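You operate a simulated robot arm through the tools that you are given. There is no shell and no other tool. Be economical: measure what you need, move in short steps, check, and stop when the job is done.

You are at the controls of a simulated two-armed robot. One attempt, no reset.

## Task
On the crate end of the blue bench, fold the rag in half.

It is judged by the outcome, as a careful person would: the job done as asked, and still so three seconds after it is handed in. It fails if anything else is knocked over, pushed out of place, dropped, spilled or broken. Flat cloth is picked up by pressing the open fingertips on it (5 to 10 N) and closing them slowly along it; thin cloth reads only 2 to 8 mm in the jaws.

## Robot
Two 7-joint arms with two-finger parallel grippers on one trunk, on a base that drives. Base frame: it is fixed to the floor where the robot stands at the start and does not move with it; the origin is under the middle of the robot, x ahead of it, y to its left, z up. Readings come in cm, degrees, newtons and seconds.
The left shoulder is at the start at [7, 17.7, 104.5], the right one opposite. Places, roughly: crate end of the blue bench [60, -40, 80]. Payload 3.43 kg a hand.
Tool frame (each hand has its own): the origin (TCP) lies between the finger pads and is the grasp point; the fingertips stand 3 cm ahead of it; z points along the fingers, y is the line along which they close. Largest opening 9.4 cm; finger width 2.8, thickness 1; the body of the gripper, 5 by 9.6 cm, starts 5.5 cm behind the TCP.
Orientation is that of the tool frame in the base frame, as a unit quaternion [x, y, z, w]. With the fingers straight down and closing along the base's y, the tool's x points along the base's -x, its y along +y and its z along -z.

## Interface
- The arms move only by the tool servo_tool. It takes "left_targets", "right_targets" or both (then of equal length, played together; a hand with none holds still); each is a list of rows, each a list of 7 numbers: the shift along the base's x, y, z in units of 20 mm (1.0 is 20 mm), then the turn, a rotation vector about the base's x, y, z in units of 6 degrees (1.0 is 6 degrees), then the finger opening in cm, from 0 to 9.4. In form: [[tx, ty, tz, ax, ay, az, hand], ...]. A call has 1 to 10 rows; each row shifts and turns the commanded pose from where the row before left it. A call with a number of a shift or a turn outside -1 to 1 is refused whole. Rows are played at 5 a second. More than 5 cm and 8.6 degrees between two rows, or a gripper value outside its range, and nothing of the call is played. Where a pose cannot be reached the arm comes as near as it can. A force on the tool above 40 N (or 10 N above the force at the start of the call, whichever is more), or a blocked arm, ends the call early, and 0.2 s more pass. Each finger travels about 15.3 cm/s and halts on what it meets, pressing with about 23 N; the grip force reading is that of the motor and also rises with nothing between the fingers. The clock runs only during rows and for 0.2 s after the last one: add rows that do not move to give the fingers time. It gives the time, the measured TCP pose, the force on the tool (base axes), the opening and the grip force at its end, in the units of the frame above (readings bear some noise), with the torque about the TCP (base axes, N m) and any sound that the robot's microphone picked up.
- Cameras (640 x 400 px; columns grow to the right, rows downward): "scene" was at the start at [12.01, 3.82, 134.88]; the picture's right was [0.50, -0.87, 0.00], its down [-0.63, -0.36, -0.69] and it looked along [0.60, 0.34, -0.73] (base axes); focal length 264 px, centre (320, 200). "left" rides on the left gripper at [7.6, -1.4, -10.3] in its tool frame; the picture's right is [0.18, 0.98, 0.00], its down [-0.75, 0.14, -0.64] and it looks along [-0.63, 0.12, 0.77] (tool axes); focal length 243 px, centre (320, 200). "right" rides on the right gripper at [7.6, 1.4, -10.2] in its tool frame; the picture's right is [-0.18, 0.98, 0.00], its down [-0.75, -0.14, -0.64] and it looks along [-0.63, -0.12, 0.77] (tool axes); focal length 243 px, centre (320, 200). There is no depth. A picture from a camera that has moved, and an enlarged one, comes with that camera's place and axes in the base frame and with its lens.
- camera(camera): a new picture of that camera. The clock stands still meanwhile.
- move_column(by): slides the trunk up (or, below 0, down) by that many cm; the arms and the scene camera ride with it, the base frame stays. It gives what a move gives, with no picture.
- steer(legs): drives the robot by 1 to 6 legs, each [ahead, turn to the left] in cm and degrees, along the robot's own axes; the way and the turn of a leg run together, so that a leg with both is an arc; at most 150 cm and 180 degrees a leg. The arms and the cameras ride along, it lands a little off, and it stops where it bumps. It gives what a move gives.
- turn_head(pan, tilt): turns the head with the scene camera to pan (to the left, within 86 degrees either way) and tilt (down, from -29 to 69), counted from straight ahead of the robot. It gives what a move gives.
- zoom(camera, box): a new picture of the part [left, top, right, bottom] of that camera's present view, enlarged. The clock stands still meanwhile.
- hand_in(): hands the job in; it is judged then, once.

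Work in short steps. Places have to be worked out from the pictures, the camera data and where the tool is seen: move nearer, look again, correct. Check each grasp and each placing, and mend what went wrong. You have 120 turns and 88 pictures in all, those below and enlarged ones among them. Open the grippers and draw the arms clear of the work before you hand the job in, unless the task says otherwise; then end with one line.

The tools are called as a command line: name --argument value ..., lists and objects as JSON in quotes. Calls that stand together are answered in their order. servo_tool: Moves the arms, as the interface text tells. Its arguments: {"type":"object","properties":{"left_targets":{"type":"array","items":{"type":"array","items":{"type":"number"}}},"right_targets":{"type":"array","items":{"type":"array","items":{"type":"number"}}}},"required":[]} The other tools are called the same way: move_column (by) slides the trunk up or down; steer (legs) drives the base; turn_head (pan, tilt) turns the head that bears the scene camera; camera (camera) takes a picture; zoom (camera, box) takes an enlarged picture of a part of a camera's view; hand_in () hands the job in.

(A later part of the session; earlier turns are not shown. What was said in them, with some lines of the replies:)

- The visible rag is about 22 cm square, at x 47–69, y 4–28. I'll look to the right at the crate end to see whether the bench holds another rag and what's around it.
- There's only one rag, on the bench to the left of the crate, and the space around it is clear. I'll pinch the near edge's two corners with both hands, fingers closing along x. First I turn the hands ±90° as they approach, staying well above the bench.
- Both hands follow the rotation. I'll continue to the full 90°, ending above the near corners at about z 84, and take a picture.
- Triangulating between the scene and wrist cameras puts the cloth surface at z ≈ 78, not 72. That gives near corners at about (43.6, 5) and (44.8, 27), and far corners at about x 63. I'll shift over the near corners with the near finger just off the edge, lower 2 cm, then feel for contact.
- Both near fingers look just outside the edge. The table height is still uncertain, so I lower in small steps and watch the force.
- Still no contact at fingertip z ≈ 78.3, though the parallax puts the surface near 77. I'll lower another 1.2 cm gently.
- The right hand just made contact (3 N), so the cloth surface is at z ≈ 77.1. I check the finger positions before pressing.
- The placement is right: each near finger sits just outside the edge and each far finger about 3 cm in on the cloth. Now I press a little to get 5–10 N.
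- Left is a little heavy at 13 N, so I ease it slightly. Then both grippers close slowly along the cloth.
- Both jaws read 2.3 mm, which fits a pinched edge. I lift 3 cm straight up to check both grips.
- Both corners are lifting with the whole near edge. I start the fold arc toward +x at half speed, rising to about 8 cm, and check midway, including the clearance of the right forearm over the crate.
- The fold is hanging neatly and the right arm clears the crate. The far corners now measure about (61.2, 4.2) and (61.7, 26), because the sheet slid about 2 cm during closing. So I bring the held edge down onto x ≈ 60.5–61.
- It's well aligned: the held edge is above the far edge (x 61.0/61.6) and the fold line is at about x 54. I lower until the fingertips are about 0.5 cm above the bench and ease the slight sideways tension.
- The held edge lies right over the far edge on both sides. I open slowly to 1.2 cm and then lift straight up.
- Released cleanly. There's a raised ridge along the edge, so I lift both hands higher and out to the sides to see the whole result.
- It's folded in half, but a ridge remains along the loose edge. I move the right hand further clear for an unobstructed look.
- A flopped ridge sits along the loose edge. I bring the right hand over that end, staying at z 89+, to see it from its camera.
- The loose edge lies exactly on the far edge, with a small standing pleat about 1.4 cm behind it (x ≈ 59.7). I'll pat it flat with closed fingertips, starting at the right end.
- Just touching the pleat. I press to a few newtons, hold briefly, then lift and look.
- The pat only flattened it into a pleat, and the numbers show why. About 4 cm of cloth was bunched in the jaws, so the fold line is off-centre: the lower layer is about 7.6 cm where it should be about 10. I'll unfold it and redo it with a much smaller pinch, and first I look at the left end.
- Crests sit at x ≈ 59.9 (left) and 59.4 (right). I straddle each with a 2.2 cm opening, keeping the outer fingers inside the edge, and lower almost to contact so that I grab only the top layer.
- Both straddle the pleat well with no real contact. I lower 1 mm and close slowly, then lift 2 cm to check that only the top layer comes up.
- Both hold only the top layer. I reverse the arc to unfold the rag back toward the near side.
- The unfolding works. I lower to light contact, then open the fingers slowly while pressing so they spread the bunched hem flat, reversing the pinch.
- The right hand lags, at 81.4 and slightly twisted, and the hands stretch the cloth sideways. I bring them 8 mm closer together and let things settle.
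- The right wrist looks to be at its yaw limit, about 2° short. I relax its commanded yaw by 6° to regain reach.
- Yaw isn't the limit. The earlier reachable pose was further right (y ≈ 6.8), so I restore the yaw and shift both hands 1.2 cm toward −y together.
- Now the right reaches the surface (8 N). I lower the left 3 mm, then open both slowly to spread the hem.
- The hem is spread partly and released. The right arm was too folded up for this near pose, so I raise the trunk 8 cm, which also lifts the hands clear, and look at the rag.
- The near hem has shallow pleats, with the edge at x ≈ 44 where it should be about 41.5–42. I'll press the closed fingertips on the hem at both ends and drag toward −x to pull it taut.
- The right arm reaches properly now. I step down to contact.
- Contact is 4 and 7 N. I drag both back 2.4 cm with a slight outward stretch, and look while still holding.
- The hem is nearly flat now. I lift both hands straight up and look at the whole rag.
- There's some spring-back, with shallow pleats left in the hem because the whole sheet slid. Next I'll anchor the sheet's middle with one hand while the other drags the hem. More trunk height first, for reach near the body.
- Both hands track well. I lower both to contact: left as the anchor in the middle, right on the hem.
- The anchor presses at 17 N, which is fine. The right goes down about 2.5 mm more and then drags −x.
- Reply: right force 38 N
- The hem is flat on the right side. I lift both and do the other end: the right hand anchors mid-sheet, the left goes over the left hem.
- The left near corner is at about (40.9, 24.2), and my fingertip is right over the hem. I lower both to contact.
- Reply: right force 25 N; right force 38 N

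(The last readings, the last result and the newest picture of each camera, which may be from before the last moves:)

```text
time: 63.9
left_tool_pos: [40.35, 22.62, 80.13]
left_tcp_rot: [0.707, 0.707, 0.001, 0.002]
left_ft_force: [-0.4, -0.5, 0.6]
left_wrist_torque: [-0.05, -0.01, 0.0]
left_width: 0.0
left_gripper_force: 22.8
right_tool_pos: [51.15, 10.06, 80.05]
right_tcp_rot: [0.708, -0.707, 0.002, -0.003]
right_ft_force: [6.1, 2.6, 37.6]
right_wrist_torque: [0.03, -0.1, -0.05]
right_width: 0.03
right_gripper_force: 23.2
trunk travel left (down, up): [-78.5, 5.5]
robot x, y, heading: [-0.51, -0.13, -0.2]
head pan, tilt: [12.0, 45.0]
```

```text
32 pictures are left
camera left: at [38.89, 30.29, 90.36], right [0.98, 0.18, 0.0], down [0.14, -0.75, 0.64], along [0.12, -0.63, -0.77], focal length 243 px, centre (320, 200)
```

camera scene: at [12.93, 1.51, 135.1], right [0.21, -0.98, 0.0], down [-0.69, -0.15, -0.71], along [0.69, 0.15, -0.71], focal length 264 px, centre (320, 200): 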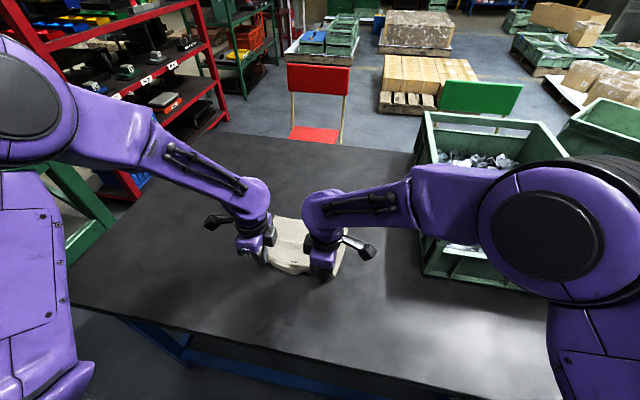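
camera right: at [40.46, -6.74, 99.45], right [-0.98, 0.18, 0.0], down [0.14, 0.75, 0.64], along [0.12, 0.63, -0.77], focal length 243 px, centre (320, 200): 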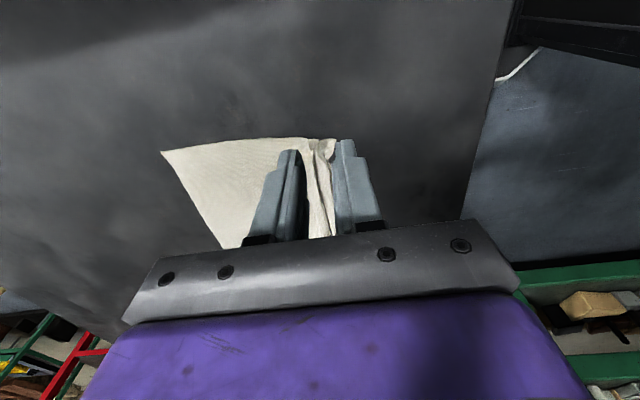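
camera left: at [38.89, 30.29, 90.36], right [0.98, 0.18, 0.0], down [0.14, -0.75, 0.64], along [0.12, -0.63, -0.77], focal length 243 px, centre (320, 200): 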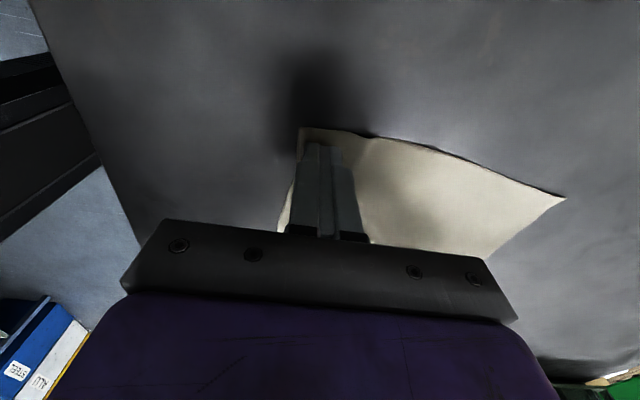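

The left hem is flat too, and the sheet is about 19 cm long again. I'll now fold from the clean far edge toward the near edge. I lift both hands and take them above the far corners for a look.

servo_tool --left_targets '[[0, 0, 0.5, 0, 0, 0, 0], [0, 0, 1, 0, 0, 0, 0], [0.6, 0, 1, 0, 0, 0, 2], [1, 0, 0.5, 0, 0, 0, 2], [1, -0.1, 0, 0, 0, 0, 2], [1, -0.1, 0, 0, 0, 0, 2], [1, -0.1, 0, 0, 0, 0, 2], [1, -0.1, 0, 0, 0, 0, 2], [1, -0.1, 0, 0, 0, 0, 2], [1, 0, 0, 0, 0, 0, 2]]' --right_targets '[[0, 0, 0.5, 0, 0, 0, 0], [0, 0, 1, 0, 0, 0, 0], [0, 0, 1, 0, 0, 0, 2], [0.5, -0.3, 0.5, 0, 0, 0, 2], [0.5, -0.5, 0, 0, 0, 0, 2], [0.5, -0.5, 0, 0, 0, 0, 2], [0.5, -0.5, 0, 0, 0, 0, 2], [0.4, -0.3, 0, 0, 0, 0, 2], [0.3, 0, 0, 0, 0, 0, 2], [0, 0, 0, 0, 0, 0, 2]]'

servo_tool --left_targets '[[0.8, 0, 0, 0, 0, 0, 2], [0, 0, 0, 0, 0, 0, 2]]'

camera --camera "left"

camera --camera "right"

zoom --camera "scene" --box '[200, 190, 420, 330]'

```text
time: 66.1
left_tool_pos: [55.82, 21.58, 85.97]
left_tcp_rot: [0.706, 0.708, 0.001, 0.0]
left_ft_force: [0.1, 0.3, 0.4]
left_wrist_torque: [0.0, -0.01, 0.0]
left_width: 1.99
left_gripper_force: 0.1
right_tool_pos: [56.65, 5.69, 85.72]
right_tcp_rot: [-0.707, 0.707, 0.001, 0.0]
right_ft_force: [-0.2, 0.0, -0.2]
right_wrist_torque: [0.01, 0.01, 0.01]
right_width: 1.98
right_gripper_force: 0.0
trunk travel left (down, up): [-78.5, 5.5]
robot x, y, heading: [-0.16, -0.26, -0.0]
head pan, tilt: [12.0, 45.0]
```

```text
time: 66.7
left_tool_pos: [57.5, 21.46, 86.07]
left_tcp_rot: [0.707, 0.707, 0.0, 0.0]
left_ft_force: [0.2, 0.7, -0.3]
left_wrist_torque: [0.04, 0.01, -0.01]
left_width: 1.99
left_gripper_force: 0.0
right_tool_pos: [56.47, 5.84, 85.8]
right_tcp_rot: [0.708, -0.707, 0.0, 0.0]
right_ft_force: [0.5, -0.4, 0.6]
right_wrist_torque: [0.0, -0.03, -0.01]
right_width: 2.01
right_gripper_force: 0.1
trunk travel left (down, up): [-78.5, 5.5]
robot x, y, heading: [0.1, 0.01, -0.0]
head pan, tilt: [12.0, 45.0]
```

```text
31 pictures are left
camera left: at [55.94, 29.23, 96.2], right [0.98, 0.18, 0.0], down [0.14, -0.75, 0.64], along [0.12, -0.63, -0.77], focal length 243 px, centre (320, 200)
```

left: 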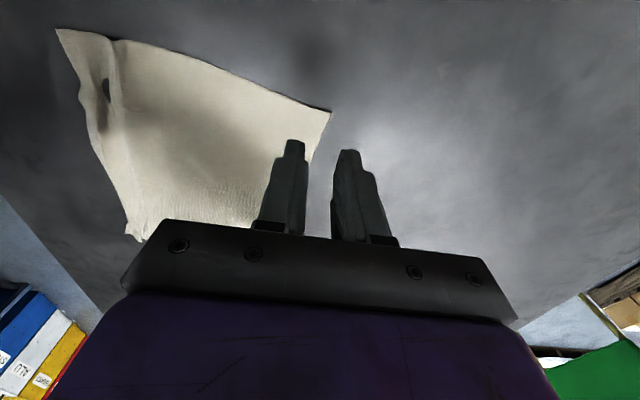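

```text
30 pictures are left
camera right: at [55.16, -1.9, 96.17], right [-0.98, 0.18, 0.0], down [0.14, 0.75, 0.64], along [0.12, 0.63, -0.77], focal length 243 px, centre (320, 200)
```

right: 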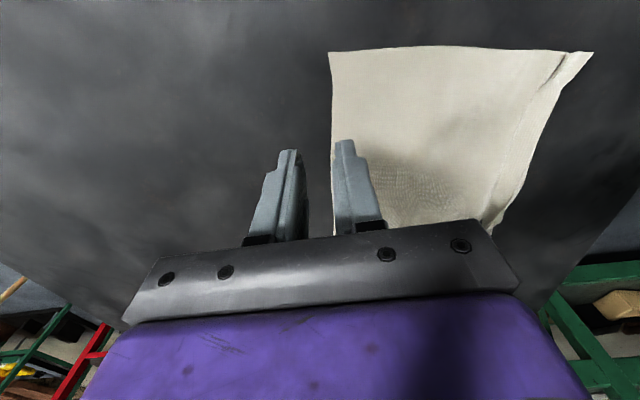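

```text
2.86 times, centred on (310, 260) of scene
camera zoom: at [13.0, 1.55, 151.1], right [0.21, -0.98, 0.0], down [-0.69, -0.15, -0.71], along [0.69, 0.15, -0.71], focal length 754 px, centre (349, 29)
```

zoom: 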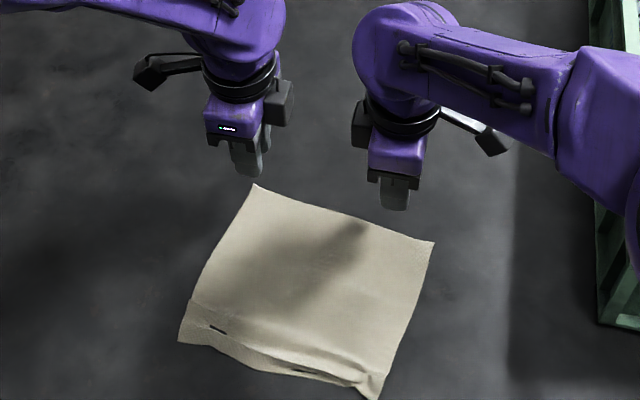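

The rag is nearly flat now. The corners are at A (58.1, 22.5), B (55.1, 1.1), C (37.6, 4.3) and D (39.6, 24.5), so it's turned about 7°. I yaw both hands −7°, straddle the far edge tightly with a 2 cm opening and the outer finger just off the cloth, and descend.

servo_tool --left_targets '[[-0.1, -0.2, -0.5, 0, 0, -0.4, 2], [-0.08, -0.18, -0.6, 0, 0, -0.4, 2], [0, 0, -0.6, 0, 0, -0.4, 2], [0, 0, -0.5, 0, 0, 0, 2], [0, 0, -0.3, 0, 0, 0, 2], [0, 0, 0, 0, 0, 0, 2]]' --right_targets '[[-0.5, -0.7, -0.5, 0, 0, -0.4, 2], [-0.4, -0.75, -0.6, 0, 0, -0.4, 2], [0, 0, -0.6, 0, 0, -0.4, 2], [0, 0, -0.4, 0, 0, 0, 2], [0, 0, -0.3, 0, 0, 0, 2], [0, 0, 0, 0, 0, 0, 2]]'

zoom --camera "right" --box '[200, 60, 440, 210]'

zoom --camera "left" --box '[200, 60, 440, 210]'

```text
time: 68.1
left_tool_pos: [57.0, 20.84, 80.94]
left_tcp_rot: [0.75, 0.662, 0.0, -0.001]
left_ft_force: [0.7, 0.0, -0.5]
left_wrist_torque: [0.03, -0.02, -0.01]
left_width: 2.0
left_gripper_force: 0.0
right_tool_pos: [54.79, 2.85, 81.03]
right_tcp_rot: [-0.662, 0.75, 0.0, 0.001]
right_ft_force: [0.4, 0.2, 0.5]
right_wrist_torque: [0.0, 0.01, 0.01]
right_width: 2.0
right_gripper_force: 0.1
trunk travel left (down, up): [-78.5, 5.5]
robot x, y, heading: [-0.19, 0.1, -0.3]
head pan, tilt: [12.0, 45.0]
```

```text
2.67 times, centred on (320, 135) of right
camera zoom: at [52.46, -4.59, 91.33], right [-0.95, 0.3, 0.0], down [0.23, 0.73, 0.64], along [0.2, 0.61, -0.77], focal length 647 px, centre (320, 373)
```

zoom: 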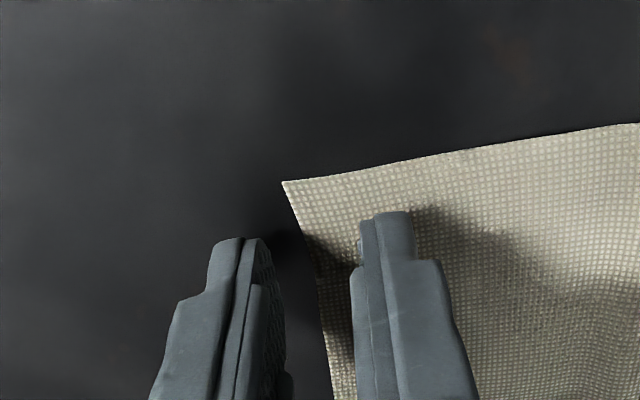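

```text
2.67 times, centred on (320, 135) of left
camera zoom: at [56.56, 28.63, 91.2], right [1.0, 0.06, 0.0], down [0.05, -0.77, 0.64], along [0.04, -0.64, -0.77], focal length 647 px, centre (320, 373)
```

zoom: 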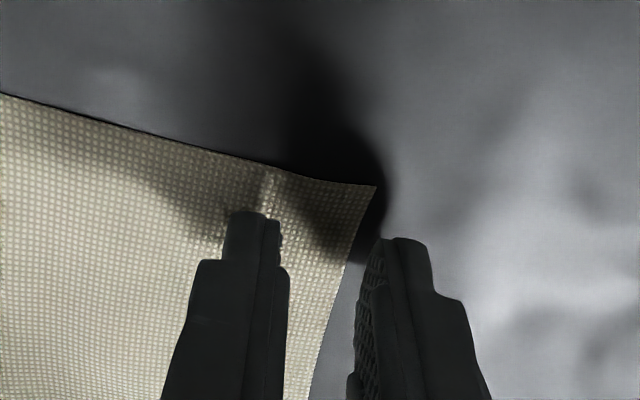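

Both far edges lie between the jaws with about 1 cm of cloth to catch. I nudge the right 2 mm inward and lower to contact.

servo_tool --left_targets '[[0, 0, -0.2, 0, 0, 0, 2], [0, 0, -0.15, 0, 0, 0, 2], [0, 0, -0.08, 0, 0, 0, 2], [0, 0, -0.04, 0, 0, 0, 2], [0, 0, 0, 0, 0, 0, 2]]' --right_targets '[[-0.1, 0, -0.2, 0, 0, 0, 2], [0, 0, -0.15, 0, 0, 0, 2], [0, 0, -0.08, 0, 0, 0, 2], [0, 0, -0.06, 0, 0, 0, 2], [0, 0, 0, 0, 0, 0, 2]]'

```text
time: 69.3
left_tool_pos: [57.04, 20.86, 80.19]
left_tcp_rot: [0.75, 0.661, 0.0, 0.0]
left_ft_force: [0.6, 1.1, 1.9]
left_wrist_torque: [0.04, 0.04, -0.02]
left_width: 2.0
left_gripper_force: 0.1
right_tool_pos: [54.58, 2.79, 80.19]
right_tcp_rot: [-0.662, 0.749, 0.0, 0.001]
right_ft_force: [0.0, -1.1, 5.7]
right_wrist_torque: [-0.01, 0.05, 0.0]
right_width: 1.95
right_gripper_force: 0.0
trunk travel left (down, up): [-78.5, 5.5]
robot x, y, heading: [-0.17, 0.22, -0.0]
head pan, tilt: [12.0, 45.0]
```

Contact is 2 N left and 6 N right. I lower the left about 1 mm more, then close both slowly.

servo_tool --left_targets '[[0, 0, -0.06, 0, 0, 0, 2], [0, 0, 0, 0, 0, 0, 1.7], [0, 0, 0, 0, 0, 0, 1.4], [0, 0, 0, 0, 0, 0, 1.1], [0, 0, 0, 0, 0, 0, 0.8], [0, 0, 0, 0, 0, 0, 0.5], [0, 0, 0, 0, 0, 0, 0.2], [0, 0, 0, 0, 0, 0, 0], [0, 0, 0, 0, 0, 0, 0]]' --right_targets '[[0, 0, 0, 0, 0, 0, 2], [0, 0, 0, 0, 0, 0, 1.7], [0, 0, 0, 0, 0, 0, 1.4], [0, 0, 0, 0, 0, 0, 1.1], [0, 0, 0, 0, 0, 0, 0.8], [0, 0, 0, 0, 0, 0, 0.5], [0, 0, 0, 0, 0, 0, 0.2], [0, 0, 0, 0, 0, 0, 0], [0, 0, 0, 0, 0, 0, 0]]'

servo_tool --left_targets '[[0, 0, 0.3, 0, 0, 0, 0], [0, 0, 0.4, 0, 0, 0, 0], [0, 0, 0.4, 0, 0, 0, 0], [0, 0, 0, 0, 0, 0, 0]]' --right_targets '[[0, 0, 0.3, 0, 0, 0, 0], [0, 0, 0.4, 0, 0, 0, 0], [0, 0, 0.4, 0, 0, 0, 0], [0, 0, 0, 0, 0, 0, 0]]'

zoom --camera "right" --box '[220, 20, 620, 270]'

zoom --camera "left" --box '[20, 20, 420, 270]'

```text
time: 71.3
left_tool_pos: [56.8, 20.77, 80.06]
left_tcp_rot: [0.75, 0.662, 0.001, 0.001]
left_ft_force: [0.2, -0.8, 16.5]
left_wrist_torque: [0.07, 0.1, 0.01]
left_width: 0.22
left_gripper_force: 23.6
right_tool_pos: [54.39, 2.78, 80.2]
right_tcp_rot: [-0.662, 0.749, 0.001, 0.001]
right_ft_force: [-0.2, 1.1, 0.6]
right_wrist_torque: [0.02, -0.03, -0.02]
right_width: 0.16
right_gripper_force: 22.5
trunk travel left (down, up): [-78.5, 5.5]
robot x, y, heading: [-0.25, -0.44, 0.1]
head pan, tilt: [12.0, 45.0]
```

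```text
time: 72.3
left_tool_pos: [56.9, 20.8, 82.09]
left_tcp_rot: [0.75, 0.662, 0.0, 0.0]
left_ft_force: [-0.3, -0.2, -0.4]
left_wrist_torque: [-0.01, 0.01, -0.03]
left_width: 0.2
left_gripper_force: 23.1
right_tool_pos: [54.6, 2.91, 82.17]
right_tcp_rot: [-0.662, 0.749, 0.0, 0.0]
right_ft_force: [0.9, 0.3, 0.8]
right_wrist_torque: [0.03, -0.06, 0.0]
right_width: 0.11
right_gripper_force: 22.9
trunk travel left (down, up): [-78.5, 5.5]
robot x, y, heading: [-0.15, 0.5, 0.2]
head pan, tilt: [12.0, 45.0]
```

```text
1.60 times, centred on (420, 145) of right
camera zoom: at [52.26, -4.61, 92.59], right [-0.95, 0.3, 0.0], down [0.23, 0.73, 0.64], along [0.19, 0.61, -0.77], focal length 388 px, centre (160, 288)
```

zoom: 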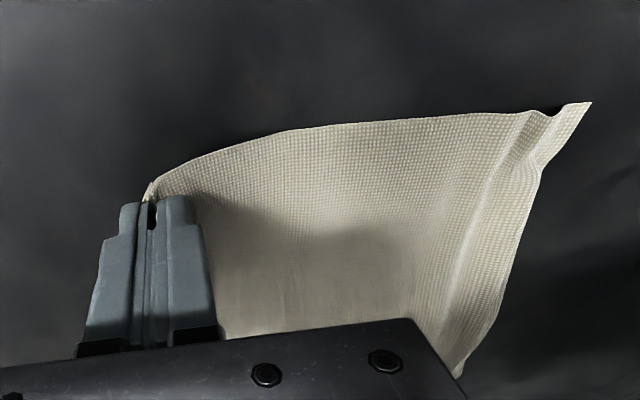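

```text
1.60 times, centred on (220, 145) of left
camera zoom: at [56.56, 28.64, 92.36], right [1.0, 0.06, 0.0], down [0.05, -0.77, 0.64], along [0.04, -0.64, -0.77], focal length 388 px, centre (480, 288)
```

zoom: 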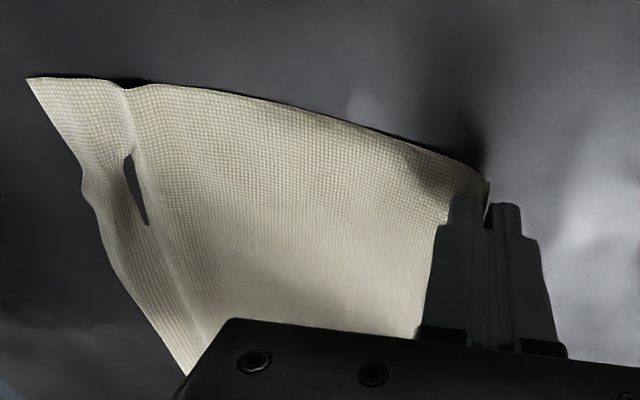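

Both pinches are tight, with almost no bunching this time. I run the fold arc toward the near edge; the targets over the near corners are about (40.8, 23) left and (38.7, 5.4) right. First half now.

servo_tool --left_targets '[[-0.2, 0.055, 0.45, 0, 0, 0, 0], [-0.25, 0.055, 0.5, 0, 0, 0, 0], [-0.3, 0.055, 0.5, 0, 0, 0, 0], [-0.4, 0.055, 0.45, 0, 0, 0, 0], [-0.45, 0.055, 0.4, 0, 0, 0, 0], [-0.5, 0.055, 0.3, 0, 0, 0, 0], [-0.5, 0.055, 0.2, 0, 0, 0, 0], [-0.5, 0.055, 0.1, 0, 0, 0, 0], [-0.5, 0.055, 0, 0, 0, 0, 0], [-0.5, 0.055, 0, 0, 0, 0, 0]]' --right_targets '[[-0.2, 0.06, 0.45, 0, 0, 0, 0], [-0.25, 0.06, 0.5, 0, 0, 0, 0], [-0.3, 0.06, 0.5, 0, 0, 0, 0], [-0.4, 0.06, 0.45, 0, 0, 0, 0], [-0.45, 0.06, 0.4, 0, 0, 0, 0], [-0.5, 0.06, 0.3, 0, 0, 0, 0], [-0.5, 0.06, 0.2, 0, 0, 0, 0], [-0.5, 0.06, 0.1, 0, 0, 0, 0], [-0.5, 0.06, 0, 0, 0, 0, 0], [-0.5, 0.06, 0, 0, 0, 0, 0]]'

camera --camera "right"

camera --camera "left"

```text
time: 74.5
left_tool_pos: [48.67, 21.95, 88.0]
left_tcp_rot: [0.751, 0.661, 0.001, 0.0]
left_ft_force: [0.0, -0.9, -0.2]
left_wrist_torque: [-0.05, 0.0, 0.0]
left_width: 0.18
left_gripper_force: 22.8
right_tool_pos: [46.39, 3.74, 88.05]
right_tcp_rot: [-0.659, 0.752, 0.002, 0.0]
right_ft_force: [-0.3, 0.9, -0.6]
right_wrist_torque: [0.05, 0.01, -0.01]
right_width: 0.14
right_gripper_force: 23.0
trunk travel left (down, up): [-78.5, 5.5]
robot x, y, heading: [0.32, 0.09, -0.1]
head pan, tilt: [12.0, 45.0]
```

```text
24 pictures are left
camera right: at [44.05, -3.67, 98.32], right [-0.95, 0.31, 0.0], down [0.24, 0.73, 0.64], along [0.2, 0.61, -0.77], focal length 243 px, centre (320, 200)
```

right: 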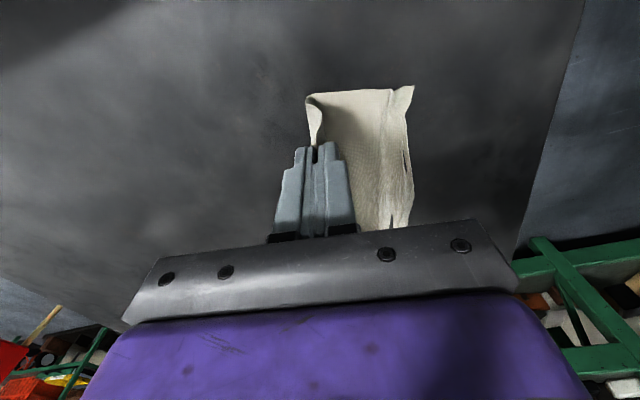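

```text
23 pictures are left
camera left: at [48.27, 29.75, 98.23], right [1.0, 0.06, 0.0], down [0.05, -0.77, 0.64], along [0.04, -0.64, -0.77], focal length 243 px, centre (320, 200)
```

left: 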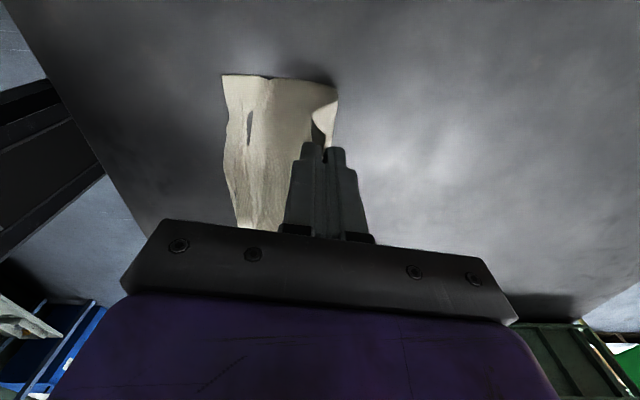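

The fold is hanging evenly and the near corners haven't moved: C (38.7, 4.1), D (40.8, 24.5). Second half of the arc.

servo_tool --left_targets '[[-0.5, 0.06, -0.1, 0, 0, 0, 0], [-0.5, 0.06, -0.2, 0, 0, 0, 0], [-0.5, 0.06, -0.3, 0, 0, 0, 0], [-0.5, 0.06, -0.4, 0, 0, 0, 0], [-0.5, 0.06, -0.45, 0, 0, 0, 0], [-0.45, 0.06, -0.5, 0, 0, 0, 0], [-0.35, 0.06, -0.45, 0, 0, 0, 0], [-0.3, 0.06, -0.35, 0, 0, 0, 0], [-0.2, 0.06, -0.25, 0, 0, 0, 0], [0, 0, 0, 0, 0, 0, 0]]' --right_targets '[[-0.5, 0.1, -0.1, 0, 0, 0, 0], [-0.5, 0.1, -0.2, 0, 0, 0, 0], [-0.5, 0.1, -0.3, 0, 0, 0, 0], [-0.5, 0.1, -0.4, 0, 0, 0, 0], [-0.5, 0.1, -0.45, 0, 0, 0, 0], [-0.4, 0.1, -0.5, 0, 0, 0, 0], [-0.35, 0.1, -0.45, 0, 0, 0, 0], [-0.25, 0.1, -0.35, 0, 0, 0, 0], [-0.2, 0.1, -0.25, 0, 0, 0, 0], [0, 0, 0, 0, 0, 0, 0]]'

camera --camera "right"

camera --camera "left"

```text
time: 76.7
left_tool_pos: [41.15, 23.05, 82.03]
left_tcp_rot: [0.75, 0.662, 0.0, 0.001]
left_ft_force: [0.6, -0.5, -0.5]
left_wrist_torque: [0.0, 0.0, 0.0]
left_width: 0.2
left_gripper_force: 23.3
right_tool_pos: [38.89, 5.74, 82.0]
right_tcp_rot: [-0.662, 0.75, 0.0, 0.0]
right_ft_force: [0.7, 1.0, 0.3]
right_wrist_torque: [-0.01, -0.02, 0.02]
right_width: 0.13
right_gripper_force: 23.6
trunk travel left (down, up): [-78.5, 5.5]
robot x, y, heading: [-0.37, -0.38, -0.1]
head pan, tilt: [12.0, 45.0]
```

```text
22 pictures are left
camera right: at [36.58, -1.61, 92.39], right [-0.95, 0.3, 0.0], down [0.23, 0.73, 0.64], along [0.2, 0.61, -0.77], focal length 243 px, centre (320, 200)
```

right: 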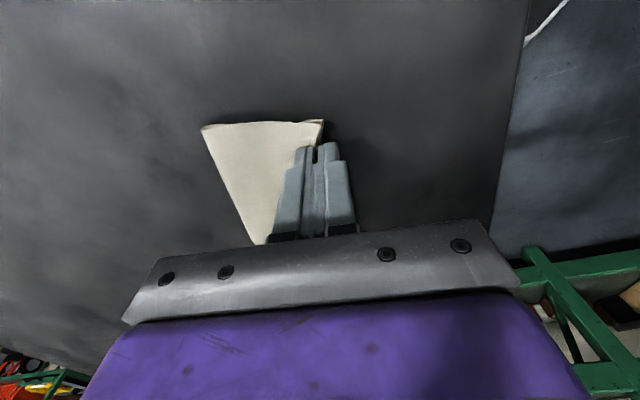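

```text
21 pictures are left
camera left: at [40.73, 30.8, 92.13], right [1.0, 0.06, 0.0], down [0.05, -0.77, 0.64], along [0.04, -0.64, -0.77], focal length 243 px, centre (320, 200)
```

left: 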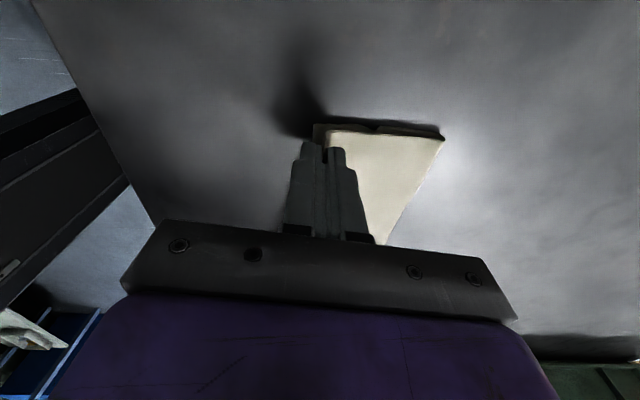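

Aligned well: the held edge sits just above the near edge on both sides. I shift the left 4 mm further and lower to about 5 mm tip height.

servo_tool --left_targets '[[-0.1, 0, -0.2, 0, 0, 0, 0], [-0.1, 0, -0.2, 0, 0, 0, 0], [0, 0, -0.2, 0, 0, 0, 0], [0, 0, -0.1, 0, 0, 0, 0], [0, 0, 0, 0, 0, 0, 0]]' --right_targets '[[-0.05, 0, -0.2, 0, 0, 0, 0], [0, 0, -0.2, 0, 0, 0, 0], [0, 0, -0.2, 0, 0, 0, 0], [0, 0, -0.1, 0, 0, 0, 0], [0, 0, 0, 0, 0, 0, 0]]'

zoom --camera "right" --box '[160, 70, 400, 220]'

zoom --camera "left" --box '[240, 70, 480, 220]'

```text
time: 77.9
left_tool_pos: [40.71, 23.05, 80.54]
left_tcp_rot: [0.75, 0.661, 0.0, 0.0]
left_ft_force: [0.4, -0.5, -0.2]
left_wrist_torque: [-0.02, 0.0, -0.01]
left_width: 0.19
left_gripper_force: 23.0
right_tool_pos: [38.86, 5.83, 80.66]
right_tcp_rot: [-0.662, 0.75, 0.001, 0.001]
right_ft_force: [0.9, 0.0, 2.3]
right_wrist_torque: [0.02, -0.01, -0.04]
right_width: 0.15
right_gripper_force: 22.9
trunk travel left (down, up): [-78.5, 5.5]
robot x, y, heading: [0.3, -0.04, 0.1]
head pan, tilt: [12.0, 45.0]
```

```text
2.67 times, centred on (280, 145) of right
camera zoom: at [36.53, -1.62, 90.98], right [-0.95, 0.3, 0.0], down [0.23, 0.73, 0.64], along [0.2, 0.61, -0.77], focal length 647 px, centre (427, 347)
```

zoom: 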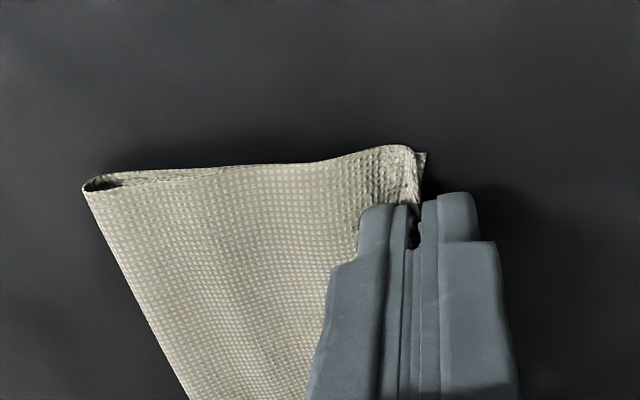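

```text
2.67 times, centred on (360, 145) of left
camera zoom: at [40.34, 30.8, 90.76], right [1.0, 0.06, 0.0], down [0.05, -0.77, 0.64], along [0.04, -0.64, -0.77], focal length 647 px, centre (213, 347)
```

zoom: 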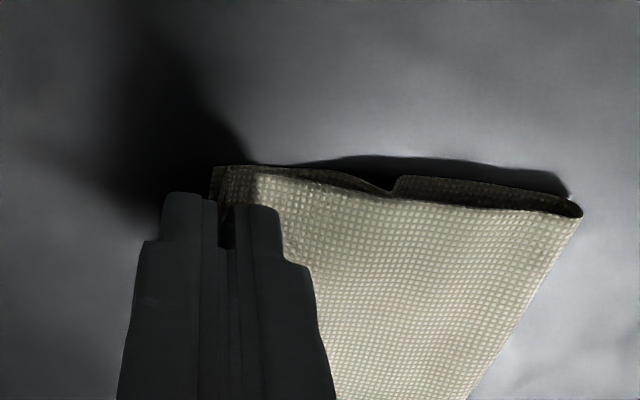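

Very good alignment, with layers stacked edge on edge. I release gently and lift straight up.

servo_tool --left_targets '[[0, 0, 0, 0, 0, 0, 0.4], [0, 0, 0, 0, 0, 0, 0.7], [0, 0, 0, 0, 0, 0, 1.0], [0, 0, 0, 0, 0, 0, 1.0], [0, 0, 0.2, 0, 0, 0, 1], [0, 0, 0.4, 0, 0, 0, 1], [0, 0, 0.8, 0, 0, 0, 1], [0, 0, 1, 0, 0, 0, 1], [0, 0, 1, 0, 0, 0, 1], [0, 0.5, 1, 0, 0, 0, 1]]' --right_targets '[[0, 0, 0, 0, 0, 0, 0.4], [0, 0, 0, 0, 0, 0, 0.7], [0, 0, 0, 0, 0, 0, 1.0], [0, 0, 0, 0, 0, 0, 1.0], [0, 0, 0.2, 0, 0, 0, 1], [0, 0, 0.4, 0, 0, 0, 1], [0, 0, 0.8, 0, 0, 0, 1], [0, 0, 1, 0, 0, 0, 1], [0, 0, 1, 0, 0, 0, 1], [0, -0.5, 1, 0, 0, 0, 1]]'

servo_tool --left_targets '[[0, 1, 0.3, 0, 0, 0, 1], [0, 1, 0, 0, 0, 0, 1], [0, 1, 0, 0, 0, 0, 1], [0, 1, 0, 0, 0, 0, 1], [0, 0, 0, 0, 0, 0, 1]]' --right_targets '[[0, -1, 0.3, 0, 0, 0, 1], [0, -1, 0, 0, 0, 0, 1], [0, -1, 0, 0, 0, 0, 1], [0, -1, 0, 0, 0, 0, 1], [0, 0, 0, 0, 0, 0, 1]]'

zoom --camera "scene" --box '[200, 210, 420, 350]'

```text
time: 80.1
left_tool_pos: [40.6, 24.0, 89.44]
left_tcp_rot: [0.75, 0.661, 0.0, 0.0]
left_ft_force: [-0.6, 0.1, -0.3]
left_wrist_torque: [0.01, -0.03, -0.03]
left_width: 1.0
left_gripper_force: 0.1
right_tool_pos: [38.81, 4.92, 89.49]
right_tcp_rot: [-0.662, 0.75, 0.001, 0.0]
right_ft_force: [0.1, 0.8, 0.1]
right_wrist_torque: [-0.01, 0.04, 0.01]
right_width: 1.0
right_gripper_force: 0.0
trunk travel left (down, up): [-78.5, 5.5]
robot x, y, heading: [0.06, -0.19, -0.3]
head pan, tilt: [12.0, 45.0]
```

```text
time: 81.3
left_tool_pos: [40.63, 32.0, 89.98]
left_tcp_rot: [0.75, 0.662, 0.0, 0.0]
left_ft_force: [-0.1, -0.1, 0.0]
left_wrist_torque: [-0.04, 0.0, 0.03]
left_width: 1.0
left_gripper_force: 0.1
right_tool_pos: [38.99, -3.09, 90.08]
right_tcp_rot: [-0.662, 0.749, 0.001, 0.0]
right_ft_force: [-0.1, 0.3, -0.1]
right_wrist_torque: [0.01, 0.0, 0.05]
right_width: 1.03
right_gripper_force: 0.1
trunk travel left (down, up): [-78.5, 5.5]
robot x, y, heading: [-0.13, 0.11, -0.1]
head pan, tilt: [12.0, 45.0]
```

```text
2.86 times, centred on (310, 280) of scene
camera zoom: at [13.04, 1.54, 151.09], right [0.21, -0.98, 0.0], down [-0.69, -0.15, -0.71], along [0.69, 0.15, -0.71], focal length 754 px, centre (349, -29)
```

zoom: 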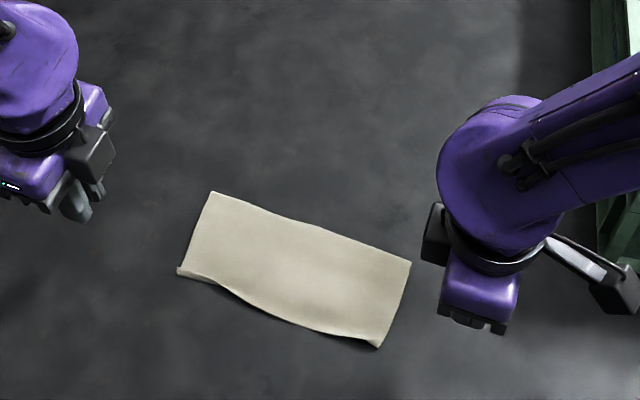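

A clean fold in half: a smooth top layer with its edge on the near edge. I draw the arms further clear, open the grippers and take a wide check of the scene.

servo_tool --left_targets '[[0, 1, 0.8, 0, 0, 0, 5], [0, 1, 0.8, 0, 0, 0, 9], [0, 0.5, 0.8, 0, 0, 0, 9], [0, 0, 0, 0, 0, 0, 9], [0, 0, 0, 0, 0, 0, 9], [0, 0, 0, 0, 0, 0, 9]]' --right_targets '[[0, -1, 0.8, 0, 0, 0, 5], [0, -0.8, 0.8, 0, 0, 0, 9], [0, 0, 0.8, 0, 0, 0, 9], [0, 0, 0, 0, 0, 0, 9], [0, 0, 0, 0, 0, 0, 9], [0, 0, 0, 0, 0, 0, 9]]'

camera --camera "scene"

zoom --camera "scene" --box '[240, 250, 360, 350]'

```text
time: 82.7
left_tool_pos: [40.8, 37.02, 94.81]
left_tcp_rot: [0.75, 0.661, 0.0, -0.001]
left_ft_force: [0.7, 1.2, -0.8]
left_wrist_torque: [0.05, 0.04, -0.02]
left_width: 9.0
left_gripper_force: 0.1
right_tool_pos: [38.9, -6.63, 95.08]
right_tcp_rot: [-0.662, 0.749, 0.0, 0.0]
right_ft_force: [-0.1, -0.9, -0.7]
right_wrist_torque: [0.03, 0.01, -0.01]
right_width: 8.99
right_gripper_force: 0.0
trunk travel left (down, up): [-78.5, 5.5]
robot x, y, heading: [-0.27, 0.08, -0.1]
head pan, tilt: [12.0, 45.0]
```

```text
17 pictures are left
camera scene: at [12.99, 1.57, 151.1], right [0.21, -0.98, 0.0], down [-0.69, -0.15, -0.71], along [0.69, 0.15, -0.71], focal length 264 px, centre (320, 200)
```

scene: 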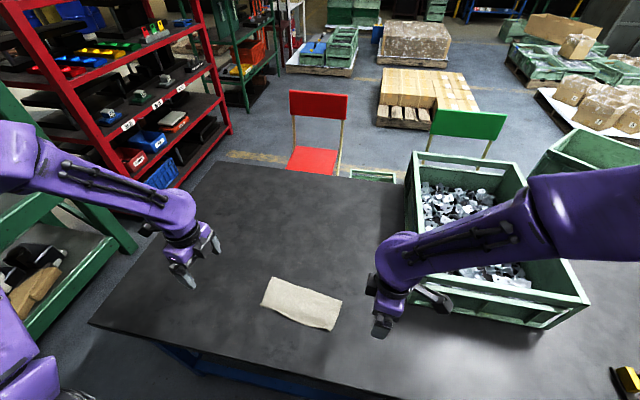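

```text
4.00 times, centred on (300, 300) of scene
camera zoom: at [12.99, 1.57, 151.1], right [0.21, -0.98, 0.0], down [-0.69, -0.15, -0.71], along [0.69, 0.15, -0.71], focal length 1056 px, centre (400, -200)
```

zoom: 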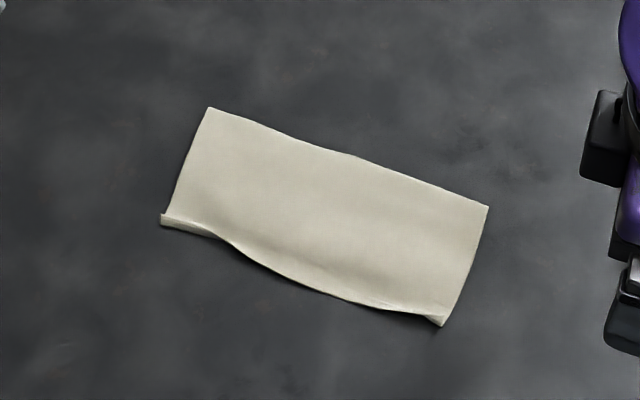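

The rag lies neatly folded in half, the crate and other things haven't moved, the grippers are open and the arms are clear. I hand it in.

hand_in

```text
The job is handed in.
```

The rag is folded in half on the blue bench beside the crate, with its loose edge resting on the near edge and nothing else disturbed; the first fold came out off-centre, so I redid it.
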